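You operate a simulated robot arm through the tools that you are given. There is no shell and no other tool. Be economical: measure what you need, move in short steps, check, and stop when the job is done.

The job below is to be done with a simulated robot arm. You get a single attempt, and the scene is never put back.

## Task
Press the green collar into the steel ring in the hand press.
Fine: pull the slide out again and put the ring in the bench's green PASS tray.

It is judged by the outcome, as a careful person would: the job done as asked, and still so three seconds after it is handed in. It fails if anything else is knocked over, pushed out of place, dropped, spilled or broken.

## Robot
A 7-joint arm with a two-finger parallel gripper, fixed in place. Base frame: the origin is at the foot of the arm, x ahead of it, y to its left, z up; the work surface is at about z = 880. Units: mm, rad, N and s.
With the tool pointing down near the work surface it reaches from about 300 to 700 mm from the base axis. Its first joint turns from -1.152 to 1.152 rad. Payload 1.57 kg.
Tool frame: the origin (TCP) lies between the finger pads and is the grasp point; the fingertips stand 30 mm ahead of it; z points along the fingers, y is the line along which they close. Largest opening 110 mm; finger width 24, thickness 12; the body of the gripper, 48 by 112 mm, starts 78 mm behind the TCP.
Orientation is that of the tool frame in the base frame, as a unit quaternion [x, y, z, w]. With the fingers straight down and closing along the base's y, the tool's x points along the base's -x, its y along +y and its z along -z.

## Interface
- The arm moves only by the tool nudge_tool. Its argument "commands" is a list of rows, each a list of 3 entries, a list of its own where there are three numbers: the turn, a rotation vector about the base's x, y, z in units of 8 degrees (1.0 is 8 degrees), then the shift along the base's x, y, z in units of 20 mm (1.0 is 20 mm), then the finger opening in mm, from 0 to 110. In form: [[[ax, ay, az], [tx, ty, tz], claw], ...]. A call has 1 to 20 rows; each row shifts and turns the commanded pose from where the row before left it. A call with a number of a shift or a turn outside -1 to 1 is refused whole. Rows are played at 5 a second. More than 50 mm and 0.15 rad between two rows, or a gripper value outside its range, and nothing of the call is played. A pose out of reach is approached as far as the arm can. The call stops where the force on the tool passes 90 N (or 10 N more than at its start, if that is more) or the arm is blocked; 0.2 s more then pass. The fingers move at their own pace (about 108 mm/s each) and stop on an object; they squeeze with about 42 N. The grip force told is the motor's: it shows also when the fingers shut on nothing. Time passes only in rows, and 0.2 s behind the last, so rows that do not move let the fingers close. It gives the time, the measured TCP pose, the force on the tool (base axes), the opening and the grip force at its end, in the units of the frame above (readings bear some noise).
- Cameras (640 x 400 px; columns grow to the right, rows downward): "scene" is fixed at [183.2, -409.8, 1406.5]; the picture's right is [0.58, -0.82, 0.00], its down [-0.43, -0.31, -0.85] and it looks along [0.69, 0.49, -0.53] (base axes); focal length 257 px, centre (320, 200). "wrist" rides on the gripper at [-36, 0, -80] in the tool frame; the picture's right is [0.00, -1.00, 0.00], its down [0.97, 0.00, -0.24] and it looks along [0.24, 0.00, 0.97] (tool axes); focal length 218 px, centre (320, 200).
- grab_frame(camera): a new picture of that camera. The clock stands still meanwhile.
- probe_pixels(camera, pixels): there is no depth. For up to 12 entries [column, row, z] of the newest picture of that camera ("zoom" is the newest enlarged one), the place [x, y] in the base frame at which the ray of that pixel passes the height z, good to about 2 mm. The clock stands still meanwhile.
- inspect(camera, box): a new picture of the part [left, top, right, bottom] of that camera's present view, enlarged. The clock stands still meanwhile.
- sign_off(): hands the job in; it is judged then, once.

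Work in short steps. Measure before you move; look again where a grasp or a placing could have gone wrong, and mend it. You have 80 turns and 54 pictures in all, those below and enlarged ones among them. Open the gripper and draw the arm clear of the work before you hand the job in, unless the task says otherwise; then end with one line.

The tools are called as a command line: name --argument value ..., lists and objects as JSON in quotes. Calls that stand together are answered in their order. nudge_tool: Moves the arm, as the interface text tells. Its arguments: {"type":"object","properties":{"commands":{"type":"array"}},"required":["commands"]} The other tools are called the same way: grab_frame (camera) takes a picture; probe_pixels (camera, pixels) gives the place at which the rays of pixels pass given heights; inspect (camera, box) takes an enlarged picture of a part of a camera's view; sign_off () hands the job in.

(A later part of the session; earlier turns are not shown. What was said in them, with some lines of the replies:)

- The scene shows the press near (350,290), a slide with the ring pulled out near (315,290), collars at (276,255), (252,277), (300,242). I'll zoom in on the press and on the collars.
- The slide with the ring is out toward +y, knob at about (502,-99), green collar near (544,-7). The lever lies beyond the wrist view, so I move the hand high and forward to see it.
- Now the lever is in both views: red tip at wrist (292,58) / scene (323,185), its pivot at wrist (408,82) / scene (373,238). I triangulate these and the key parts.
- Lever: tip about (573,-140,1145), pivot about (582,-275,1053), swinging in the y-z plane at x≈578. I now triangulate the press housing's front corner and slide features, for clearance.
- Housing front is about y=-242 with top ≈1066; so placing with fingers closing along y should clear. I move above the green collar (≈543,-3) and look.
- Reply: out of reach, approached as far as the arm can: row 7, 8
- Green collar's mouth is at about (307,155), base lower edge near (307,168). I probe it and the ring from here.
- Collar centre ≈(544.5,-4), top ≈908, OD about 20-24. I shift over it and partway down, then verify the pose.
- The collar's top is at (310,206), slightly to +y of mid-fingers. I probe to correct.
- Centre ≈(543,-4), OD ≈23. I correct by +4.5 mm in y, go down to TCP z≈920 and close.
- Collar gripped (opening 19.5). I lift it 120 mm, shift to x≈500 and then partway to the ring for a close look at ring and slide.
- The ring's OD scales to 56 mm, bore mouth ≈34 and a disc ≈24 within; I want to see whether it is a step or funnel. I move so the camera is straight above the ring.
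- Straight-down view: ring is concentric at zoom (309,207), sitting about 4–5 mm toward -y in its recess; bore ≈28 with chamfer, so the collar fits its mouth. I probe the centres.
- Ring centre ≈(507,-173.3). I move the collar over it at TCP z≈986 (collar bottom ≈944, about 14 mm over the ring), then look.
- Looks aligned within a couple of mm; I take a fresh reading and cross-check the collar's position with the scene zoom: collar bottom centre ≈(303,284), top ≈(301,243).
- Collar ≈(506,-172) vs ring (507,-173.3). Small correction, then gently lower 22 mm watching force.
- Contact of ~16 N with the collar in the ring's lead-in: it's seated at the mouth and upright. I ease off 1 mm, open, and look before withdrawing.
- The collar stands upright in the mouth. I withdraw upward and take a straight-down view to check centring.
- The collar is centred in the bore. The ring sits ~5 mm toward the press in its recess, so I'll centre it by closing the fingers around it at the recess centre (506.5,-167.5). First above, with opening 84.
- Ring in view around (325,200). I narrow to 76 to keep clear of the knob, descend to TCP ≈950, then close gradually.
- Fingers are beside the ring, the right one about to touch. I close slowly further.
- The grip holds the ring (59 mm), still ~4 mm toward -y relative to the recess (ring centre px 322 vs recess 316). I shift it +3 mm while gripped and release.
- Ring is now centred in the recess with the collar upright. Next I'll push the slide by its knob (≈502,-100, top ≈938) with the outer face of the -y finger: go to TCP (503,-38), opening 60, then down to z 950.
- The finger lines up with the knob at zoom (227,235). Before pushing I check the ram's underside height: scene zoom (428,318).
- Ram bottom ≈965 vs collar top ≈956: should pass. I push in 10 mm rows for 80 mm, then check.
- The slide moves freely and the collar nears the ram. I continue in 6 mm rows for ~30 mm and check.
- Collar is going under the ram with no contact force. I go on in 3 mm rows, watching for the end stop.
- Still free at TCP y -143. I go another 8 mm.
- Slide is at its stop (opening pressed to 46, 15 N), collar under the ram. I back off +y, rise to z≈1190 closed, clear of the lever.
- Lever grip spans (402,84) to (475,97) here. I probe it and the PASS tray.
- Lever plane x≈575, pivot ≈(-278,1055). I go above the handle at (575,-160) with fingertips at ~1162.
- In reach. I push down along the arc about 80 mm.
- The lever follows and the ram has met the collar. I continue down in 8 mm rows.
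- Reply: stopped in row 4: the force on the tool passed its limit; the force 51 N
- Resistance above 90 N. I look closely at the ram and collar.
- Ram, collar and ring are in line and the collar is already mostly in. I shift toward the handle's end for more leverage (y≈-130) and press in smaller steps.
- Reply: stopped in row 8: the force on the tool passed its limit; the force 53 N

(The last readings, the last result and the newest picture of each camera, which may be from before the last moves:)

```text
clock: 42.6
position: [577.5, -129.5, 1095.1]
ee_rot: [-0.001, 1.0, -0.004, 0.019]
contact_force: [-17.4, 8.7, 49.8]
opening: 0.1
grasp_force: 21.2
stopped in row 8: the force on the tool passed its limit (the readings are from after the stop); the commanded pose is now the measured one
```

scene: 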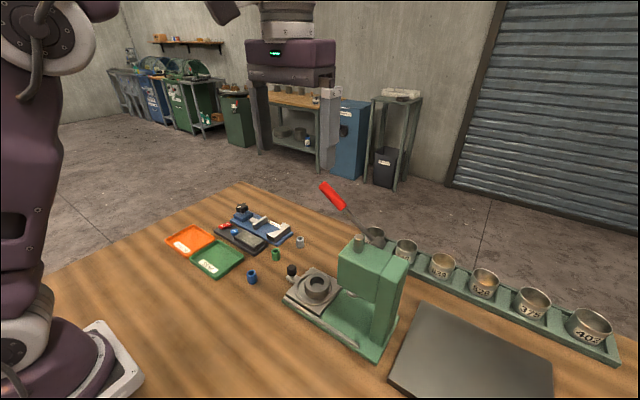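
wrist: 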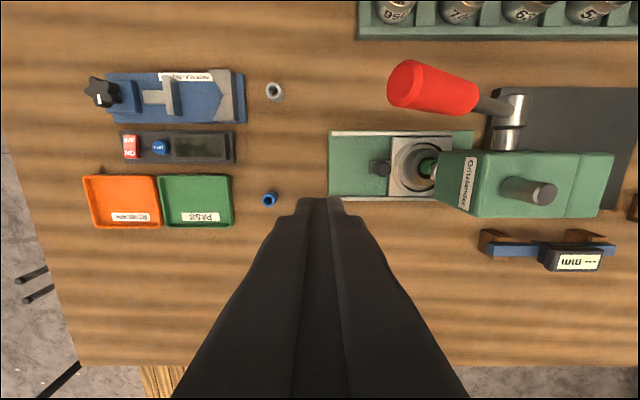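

The force limit stopped it at the same lever angle (≈-2°). I measure how deep the collar is via the last zoom: ram face lower edge (343,238), ring front rim (340,290).

probe_pixels --camera "zoom" --pixels '[[343, 238, 930], [343, 238, 940], [343, 238, 950], [338, 262, 930], [338, 290, 930], [338, 344, 915], [338, 225, 930], [248, 240, 925], [430, 240, 925]]'

inspect --camera "scene" --box '[320, 270, 380, 330]'

```text
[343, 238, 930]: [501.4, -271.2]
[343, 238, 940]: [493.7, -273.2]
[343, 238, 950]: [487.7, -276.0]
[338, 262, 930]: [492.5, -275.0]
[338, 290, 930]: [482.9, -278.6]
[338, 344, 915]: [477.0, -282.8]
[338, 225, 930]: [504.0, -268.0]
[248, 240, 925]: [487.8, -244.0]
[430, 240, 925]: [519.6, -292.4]
```

```text
6.67 times, centred on (350, 300) of scene
```

zoom: 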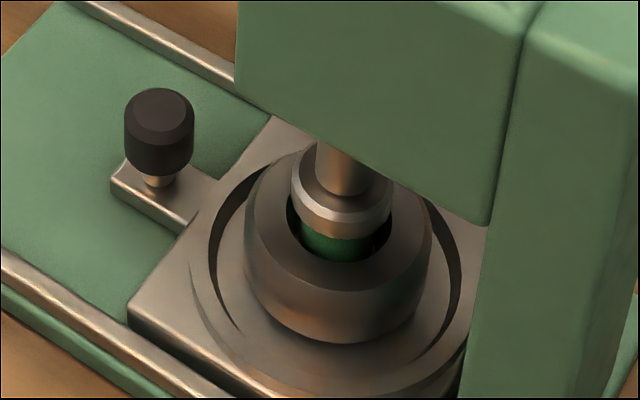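

The ram face is at ≈935, a few mm above the ring. I try once more, slowly (1–2 mm rows) at the handle end, to see whether it advances or has hit its stop.

nudge_tool --commands '[[[0, 0, 0], [0.1, 0.15, 0.3], 0], [[0, 0, 0], [0, 0.1, 0], 0], [[0, 0, 0], [0, 0, -0.15], 0], [[0, 0, 0], [0, 0, -0.08], 0], [[0, 0, 0], [0, 0, -0.08], 0], [[0, 0, 0], [0, 0, -0.08], 0], [[0, 0, 0], [0, 0, -0.08], 0], [[0, 0, 0], [0, 0, -0.08], 0], [[0, 0, 0], [0, 0, -0.08], 0], [[0, 0, 0], [0, 0, -0.08], 0], [[0, 0, 0], [0, 0, -0.08], 0], [[0, 0, 0], [0, 0, -0.08], 0], [[0, 0, 0], [0, 0, -0.08], 0], [[0, 0, 0], [0, 0, -0.08], 0], [[0, 0, 0], [0, 0, -0.08], 0]]'

```text
clock: 44.5
position: [582.2, -126.2, 1094.8]
ee_rot: [-0.002, 1.0, -0.008, 0.023]
contact_force: [-20.0, 6.2, 50.6]
opening: 0.0
grasp_force: 21.7
stopped in row 9: the force on the tool passed its limit (the readings are from after the stop); the commanded pose is now the measured one
```

Same height again, so this is a hard stop: press stroke complete. I straighten the tool, rise and look whether the lever returns by itself.

nudge_tool --commands '[[[0, 0, 0], [0, 0, 0.3], 0], [[0, 0, 0], [-0.2, 0, 0.5], 0], [[0, 0, 0], [-0.15, 0, 1], 0], [[0, 0, 0], [0, 0, 1], 0], [[0, 0, 0], [0, 0, 1], 0], [[0, 0, 0], [0, 0, 1], 0], [[0, 0, 0], [0, 0, 0], 0]]'

grab_frame --camera "scene"

```text
clock: 46.1
position: [574.2, -127.2, 1187.7]
ee_rot: [-0.001, 1.0, -0.007, 0.021]
contact_force: [-1.1, -0.5, 0.0]
opening: 0.0
grasp_force: 21.0
```

```text
13 pictures are left
```

scene: 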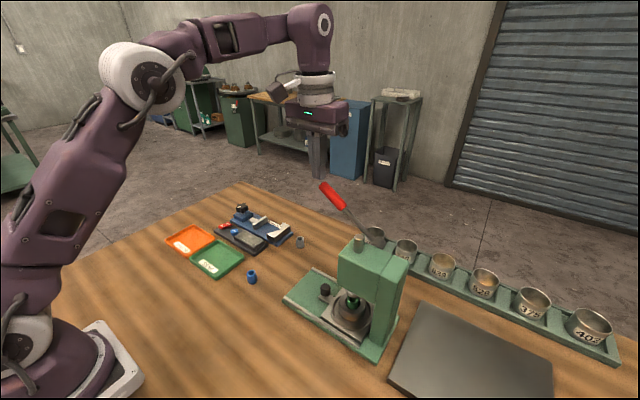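

The lever sprang back up. I zoom in on the ring and collar.

inspect --camera "scene" --box '[320, 270, 380, 330]'

```text
6.67 times, centred on (350, 300) of scene
```

zoom: 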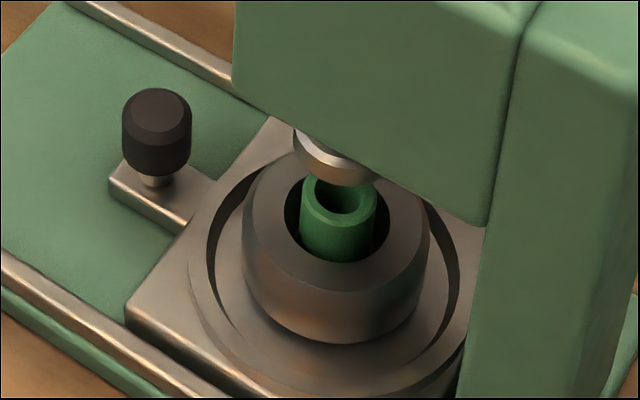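

The collar has gone in but still seems to stand proud; I measure its top height against the ring.

probe_pixels --camera "zoom" --pixels '[[339, 199, 930], [339, 199, 940], [339, 199, 950], [338, 225, 930], [335, 262, 930], [245, 240, 925], [430, 240, 925], [337, 344, 910]]'

```text
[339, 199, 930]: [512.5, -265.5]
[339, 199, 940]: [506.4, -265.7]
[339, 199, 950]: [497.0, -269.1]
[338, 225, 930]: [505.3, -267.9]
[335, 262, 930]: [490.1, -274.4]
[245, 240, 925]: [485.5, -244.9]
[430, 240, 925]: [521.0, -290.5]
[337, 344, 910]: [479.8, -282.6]
```

The ram bottomed out against a rigid stop, so next I pull the slide out and check from above. I locate the knob in the last zoom: top centre ≈(157,103).

probe_pixels --camera "zoom" --pixels '[[157, 103, 935], [157, 103, 940], [157, 178, 915], [123, 120, 935], [192, 120, 935]]'

nudge_tool --commands '[[[0.1, 0.3, 0], [0, 0, 0.8], 0], [[0, 0, 0], [-1, 0, 0], 0], [[0, 0, 0], [-1, 0, 0], 0], [[0, 0, 0], [-1, 0, 0], 40], [[0, 0, 0], [-0.55, 0, 0], 90], [[0, 0, 0], [0, -0.5, -1], 100], [[0, 0, 0], [0, -0.5, -1], 100], [[0, 0, 0], [0, -0.5, -1], 100], [[0, 0, 0], [0, 0, -1], 100], [[0, 0, 0], [0, 0, -1], 100], [[0, 0, 0], [0, 0, -1], 100], [[0, 0, 0], [0, 0, -1], 100], [[0, 0, 0], [0, 0, -1], 100], [[0, 0, 0], [0, 0, 0], 100]]'

grab_frame --camera "wrist"

```text
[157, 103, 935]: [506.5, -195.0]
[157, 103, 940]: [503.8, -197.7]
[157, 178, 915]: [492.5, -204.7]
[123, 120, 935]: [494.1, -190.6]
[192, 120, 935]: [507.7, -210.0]
```

```text
clock: 49.1
position: [505.2, -157.4, 1044.1]
ee_rot: [-0.002, 1.0, -0.001, 0.001]
contact_force: [0.2, -0.4, -0.1]
opening: 100.1
grasp_force: 0.1
```

```text
11 pictures are left
```

wrist: 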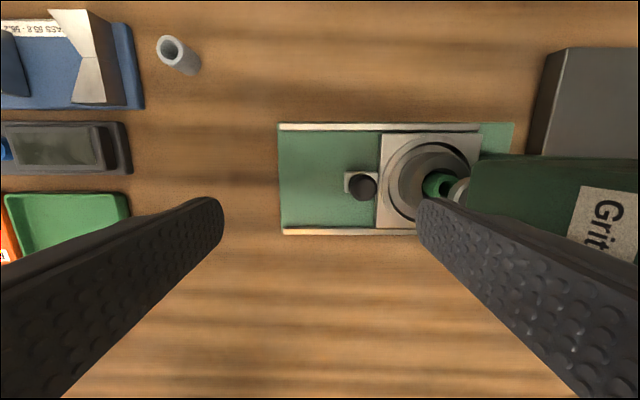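

Knob at y≈-197; I need the -y finger at about -213..-225, between knob and ring (ring edge ≈-234). Shift -5 mm y and descend to TCP 952.

nudge_tool --commands '[[[0, 0, 0], [0, -0.26, -0.6], 100], [[0, 0, 0], [0, 0, -1], 100], [[0, 0, 0], [0, 0, -1], 100], [[0, 0, 0], [0, 0, -1], 100], [[0, 0, 0], [0, 0, -0.9], 100], [[0, 0, 0], [0, 0, 0], 100]]'

inspect --camera "scene" --box '[300, 230, 400, 330]'

```text
clock: 50.5
position: [503.7, -162.2, 951.8]
ee_rot: [-0.002, 1.0, 0.0, 0.001]
contact_force: [0.6, 0.1, 0.1]
opening: 100.0
grasp_force: 0.2
```

```text
4.00 times, centred on (350, 280) of scene
```

zoom: 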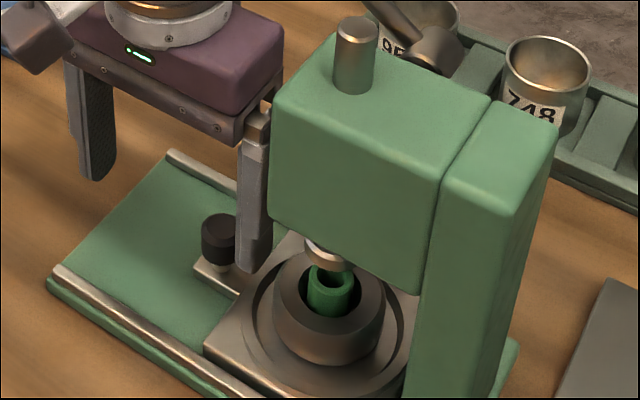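

The finger is right behind the knob. I pull the slide out along +y in 8 mm rows.

nudge_tool --commands '[[[0, 0, 0], [0, 0.4, 0], 100], [[0, 0, 0], [0, 0.4, 0], 100], [[0, 0, 0], [0, 0.4, 0], 100], [[0, 0, 0], [0, 0.4, 0], 100], [[0, 0, 0], [0, 0.4, 0], 100], [[0, 0, 0], [0, 0.4, 0], 100], [[0, 0, 0], [0, 0.4, 0], 100], [[0, 0, 0], [0, 0.4, 0], 100], [[0, 0, 0], [0, 0.4, 0], 100], [[0, 0, 0], [0, 0.4, 0], 100], [[0, 0, 0], [0, 0.4, 0], 100], [[0, 0, 0], [0, 0, 0], 100]]'

```text
clock: 53.1
position: [504.1, -74.7, 953.3]
ee_rot: [-0.002, 1.0, 0.0, 0.0]
contact_force: [0.9, -0.7, -0.2]
opening: 100.3
grasp_force: 0.0
```

About 15 mm remain to the original position; I continue in 4 mm rows.

nudge_tool --commands '[[[0, 0, 0], [0, 0.2, 0], 100], [[0, 0, 0], [0, 0.2, 0], 100], [[0, 0, 0], [0, 0.2, 0], 100], [[0, 0, 0], [0, 0.15, 0], 100], [[0, 0, 0], [0, 0, 0], 100]]'

```text
clock: 54.3
position: [504.4, -58.9, 953.3]
ee_rot: [-0.002, 1.0, 0.0, 0.0]
contact_force: [-0.1, 0.4, -0.3]
opening: 99.8
grasp_force: 0.1
```

nudge_tool --commands '[[[0, 0, 0], [0, 0.15, 0], 100], [[0, 0, 0], [0, 0.15, 0], 100], [[0, 0, 0], [0, 0, 0], 100]]'

```text
clock: 55.1
position: [505.3, -54.4, 953.0]
ee_rot: [-0.001, 1.0, 0.001, 0.0]
contact_force: [-3.2, -8.9, 0.4]
opening: 107.8
grasp_force: 4.2
```

End stop reached. I back off a little, rise and take a straight-down view of the ring.

nudge_tool --commands '[[[0, 0, 0], [0, -0.3, 0], 100], [[0, 0, 0], [0, 0, 1], 100], [[0, 0, 0], [0, 0, 1], 100], [[0, 0, 0], [0, 0, 1], 100], [[0, 0, 0], [0, 0, 1], 90], [[0, 0, 0], [-0.8, -1, 0.6], 90], [[0, 0, 0], [-0.8, -1, 0], 90], [[0, 0, 0], [0, -1, 0], 90], [[0, 0, 0], [0, -1, 0], 90], [[0, 0, 0], [0, -1, 0], 90], [[0, 0, 0], [0, 0, 0], 90]]'

inspect --camera "wrist" --box '[240, 95, 400, 195]'

inspect --camera "scene" --box '[280, 240, 350, 310]'

```text
clock: 57.5
position: [473.4, -159.5, 1045.7]
ee_rot: [-0.002, 1.0, -0.001, 0.001]
contact_force: [-0.3, -0.1, -0.6]
opening: 89.9
grasp_force: 0.0
```

```text
4.00 times, centred on (320, 145) of wrist
```

zoom: 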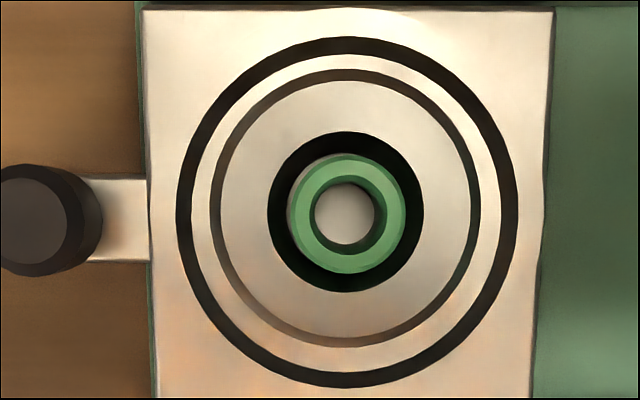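

```text
5.71 times, centred on (315, 275) of scene
```

zoom: 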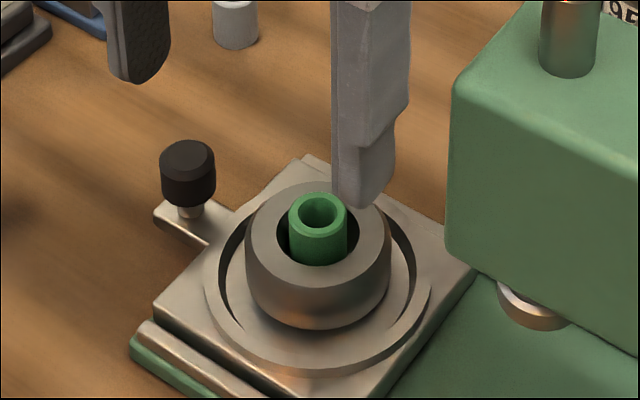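

Ring and collar are concentric and the collar has gone down ~15 mm to the ring's bottom. Ring centre ≈(506,-165): I descend around it with opening 74 to TCP ≈949 and grip.

nudge_tool --commands '[[[0, 0, 0], [0.82, -0.27, 0], 74], [[0, 0, 0], [0.82, 0, -0.8], 74], [[0, 0, 0], [0, 0, -1], 74], [[0, 0, 0], [0, 0, -1], 74], [[0, 0, 0], [0, 0, -1], 74], [[0, 0, 0], [0, 0, -1], 74], [[0, 0, 0], [0, 0, 0], 74], [[0, 0, 0], [0, 0, 0], 62], [[0, 0, 0], [0, 0, 0], 50], [[0, 0, 0], [0, 0, 0], 50], [[0, 0, 0], [0, 0, 0], 50]]'

```text
clock: 59.9
position: [507.8, -164.9, 951.4]
ee_rot: [-0.002, 1.0, 0.0, 0.0]
contact_force: [0.3, -0.9, -0.4]
opening: 59.1
grasp_force: 42.2
```

Gripped at 59.1; I re-grip 3 mm lower for a surer hold, then lift 20 mm and check.

nudge_tool --commands '[[[0, 0, 0], [0, 0, 0], 66], [[0, 0, 0], [0, 0, -0.15], 66], [[0, 0, 0], [0, 0, 0], 50], [[0, 0, 0], [0, 0, 0], 50], [[0, 0, 0], [0, 0, 0], 50], [[0, 0, 0], [0, 0, 0.3], 50], [[0, 0, 0], [0, 0, 0.7], 50], [[0, 0, 0], [0, 0, 0], 50]]'

inspect --camera "scene" --box '[270, 220, 350, 300]'

```text
clock: 61.7
position: [505.8, -163.0, 965.7]
ee_rot: [-0.002, 1.0, 0.0, 0.0]
contact_force: [0.1, -0.4, -4.4]
opening: 59.1
grasp_force: 41.9
```

```text
5.00 times, centred on (310, 260) of scene
```

zoom: 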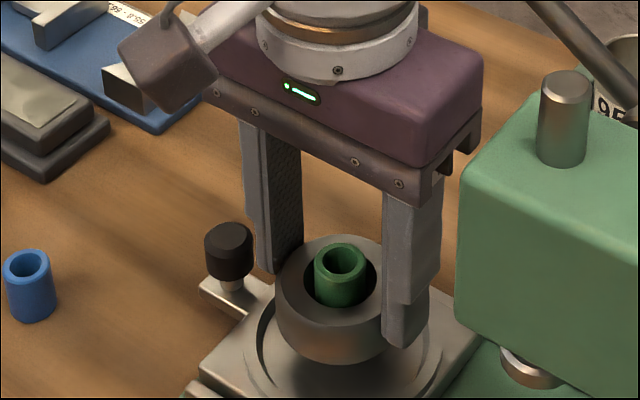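

Ring lifted with the collar held in it (4.4 N load). I rise and carry it over the PASS tray, centre ≈(443,128).

nudge_tool --commands '[[[0, 0, 0], [0, 0, 1], 50], [[0, 0, 0], [0, 0, 1], 50], [[0, 0, 0], [0, 0, 1], 50], [[0, 0, 0], [-0.5, 0.5, 0.5], 50], [[0, 0, 0], [-0.5, 1, 0], 50], [[0, 0, 0], [-0.5, 1, 0], 50], [[0, 0, 0], [-0.5, 1, 0], 50], [[0, 0, 0], [-0.5, 1, 0], 50], [[0, 0, 0], [-0.5, 1, 0], 50], [[0, 0, 0], [-0.15, 1, 0], 50], [[0, 0, 0], [0, 1, 0], 50], [[0, 0, 0], [0, 1, 0], 50], [[0, 0, 0], [0, 1, 0], 50], [[0, 0, 0], [0, 1, 0], 50], [[0, 0, 0], [0, 1, 0], 50], [[0, 0, 0], [0, 1, 0], 50], [[0, 0, 0], [0, 1, 0], 50], [[0, 0, 0], [0, 0.8, 0], 50], [[0, 0, 0], [0, 0.2, 0], 50], [[0, 0, 0], [0, 0, 0], 50]]'

grab_frame --camera "wrist"

```text
clock: 65.9
position: [442.8, 125.4, 1034.7]
ee_rot: [-0.002, 1.0, 0.0, 0.0]
contact_force: [-1.0, -0.5, -3.8]
opening: 59.1
grasp_force: 42.0
```

```text
6 pictures are left
```

wrist: 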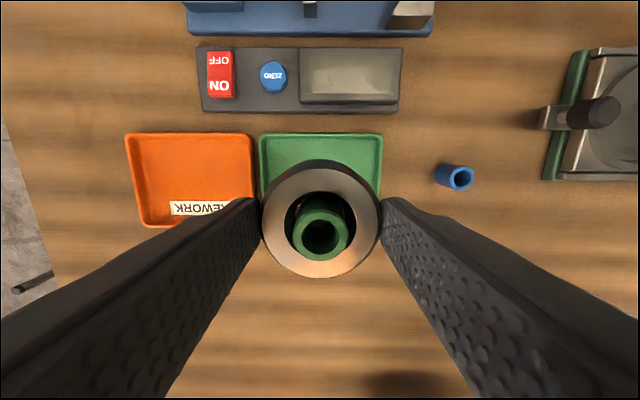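

The tray spans columns 259–383 with its far edge at row 133; I probe its edges.

probe_pixels --camera "wrist" --pixels '[[259, 135, 890], [383, 135, 890], [128, 135, 890], [150, 226, 890], [320, 135, 890]]'

```text
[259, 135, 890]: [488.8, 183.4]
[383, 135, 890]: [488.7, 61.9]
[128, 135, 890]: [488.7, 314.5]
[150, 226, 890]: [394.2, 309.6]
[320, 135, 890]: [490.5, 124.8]
```

Tray centre ≈(441.5,123); alignment is fine. I lower to just above the tray floor.

nudge_tool --commands '[[[0, 0, 0], [-0.05, -0.1, -1], 50], [[0, 0, 0], [0, 0, -1], 50], [[0, 0, 0], [0, 0, -1], 50], [[0, 0, 0], [0, 0, -1], 50], [[0, 0, 0], [0, 0, -0.8], 50], [[0, 0, 0], [0, 0, -0.3], 50], [[0, 0, 0], [0, 0, 0], 50]]'

```text
clock: 67.5
position: [441.0, 122.7, 932.7]
ee_rot: [-0.002, 1.0, 0.0, -0.001]
contact_force: [-0.2, -0.3, -3.1]
opening: 59.2
grasp_force: 41.8
```

No contact yet at z 932.7; I lower in 1.5 mm rows.

nudge_tool --commands '[[[0, 0, 0], [0, 0, -0.08], 50], [[0, 0, 0], [0, 0, -0.08], 50], [[0, 0, 0], [0, 0, -0.08], 50], [[0, 0, 0], [0, 0, -0.08], 50], [[0, 0, 0], [0, 0, 0], 50]]'

```text
clock: 68.7
position: [440.8, 124.4, 926.7]
ee_rot: [-0.002, 1.0, 0.0, 0.0]
contact_force: [0.3, -0.5, -2.8]
opening: 59.1
grasp_force: 41.7
```

nudge_tool --commands '[[[0, 0, 0], [0, 0, -0.08], 50], [[0, 0, 0], [0, 0, -0.08], 50], [[0, 0, 0], [0, 0, 0], 50]]'

inspect --camera "scene" --box '[170, 200, 270, 300]'

```text
clock: 69.5
position: [441.1, 122.9, 926.0]
ee_rot: [-0.001, 1.0, 0.0, 0.002]
contact_force: [-2.0, -0.2, 30.6]
opening: 59.3
grasp_force: 42.2
```

```text
4.00 times, centred on (220, 250) of scene
```

zoom: 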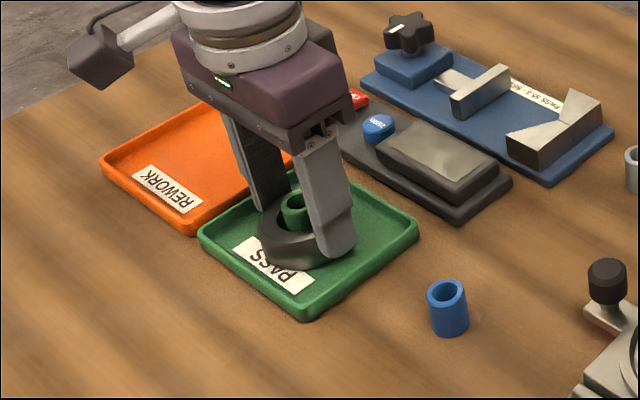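

Contact (30 N), ring resting in the PASS tray. I ease up slightly, open to 72 and rise.

nudge_tool --commands '[[[0, 0, 0], [0, 0, 0.06], 50], [[0, 0, 0], [0, 0, 0], 66], [[0, 0, 0], [0, 0, 0], 72], [[0, 0, 0], [0, 0, 0], 72], [[0, 0, 0], [0, 0, 0.5], 72], [[0, 0, 0], [0, 0, 1], 72], [[0, 0, 0], [0, 0, 1], 72], [[0, 0, 0], [0, 0, 1], 72], [[0, 0, 0], [0, 0, 1], 72], [[0, 0, 0], [0, 0, 1], 72], [[0, 0, 0], [0, 0, 1], 72], [[0, 0, 0], [-1, 0, 1], 72], [[0, 0, 0], [-1, 0, 1], 72], [[0, 0, 0], [0, 0, 0], 72]]'

inspect --camera "wrist" --box '[240, 90, 400, 190]'

grab_frame --camera "scene"

```text
clock: 72.5
position: [400.0, 125.8, 1097.7]
ee_rot: [-0.002, 1.0, 0.0, 0.0]
contact_force: [-0.2, -0.4, -0.7]
opening: 72.3
grasp_force: 0.1
```

```text
4.00 times, centred on (320, 140) of wrist
```

zoom: 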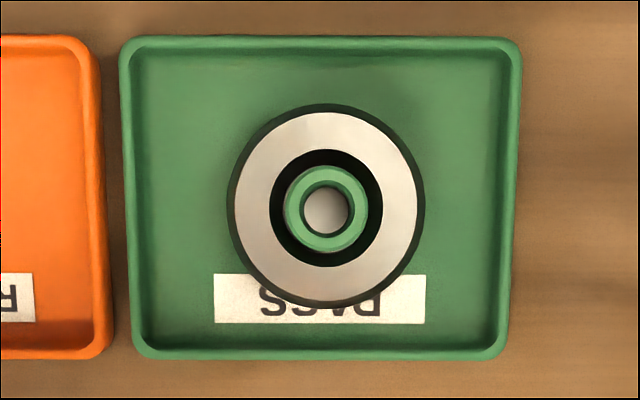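

```text
3 pictures are left
```

scene: 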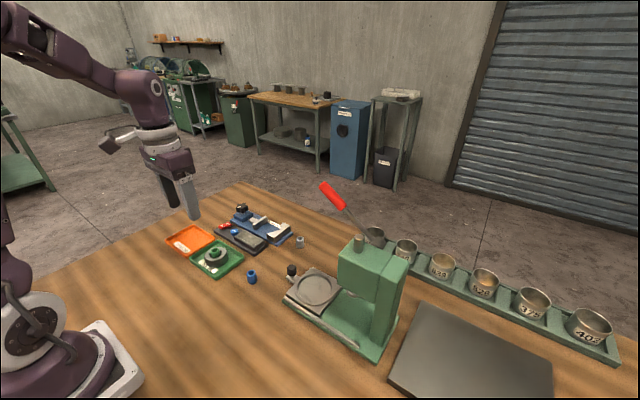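

The ring with the collar lies flat in the PASS tray. Steel shows through the collar's bore, so it is seated on the ring's closed bottom. The slide is out, the lever is up, nothing else has moved, and the gripper is open and clear, so I sign off.

sign_off

```text
The job is handed in.
```

The green collar is pressed into the steel ring as far as the press would go, with about 8–10 mm still standing above the ring; the slide is pulled out again and the ring lies in the green PASS tray.
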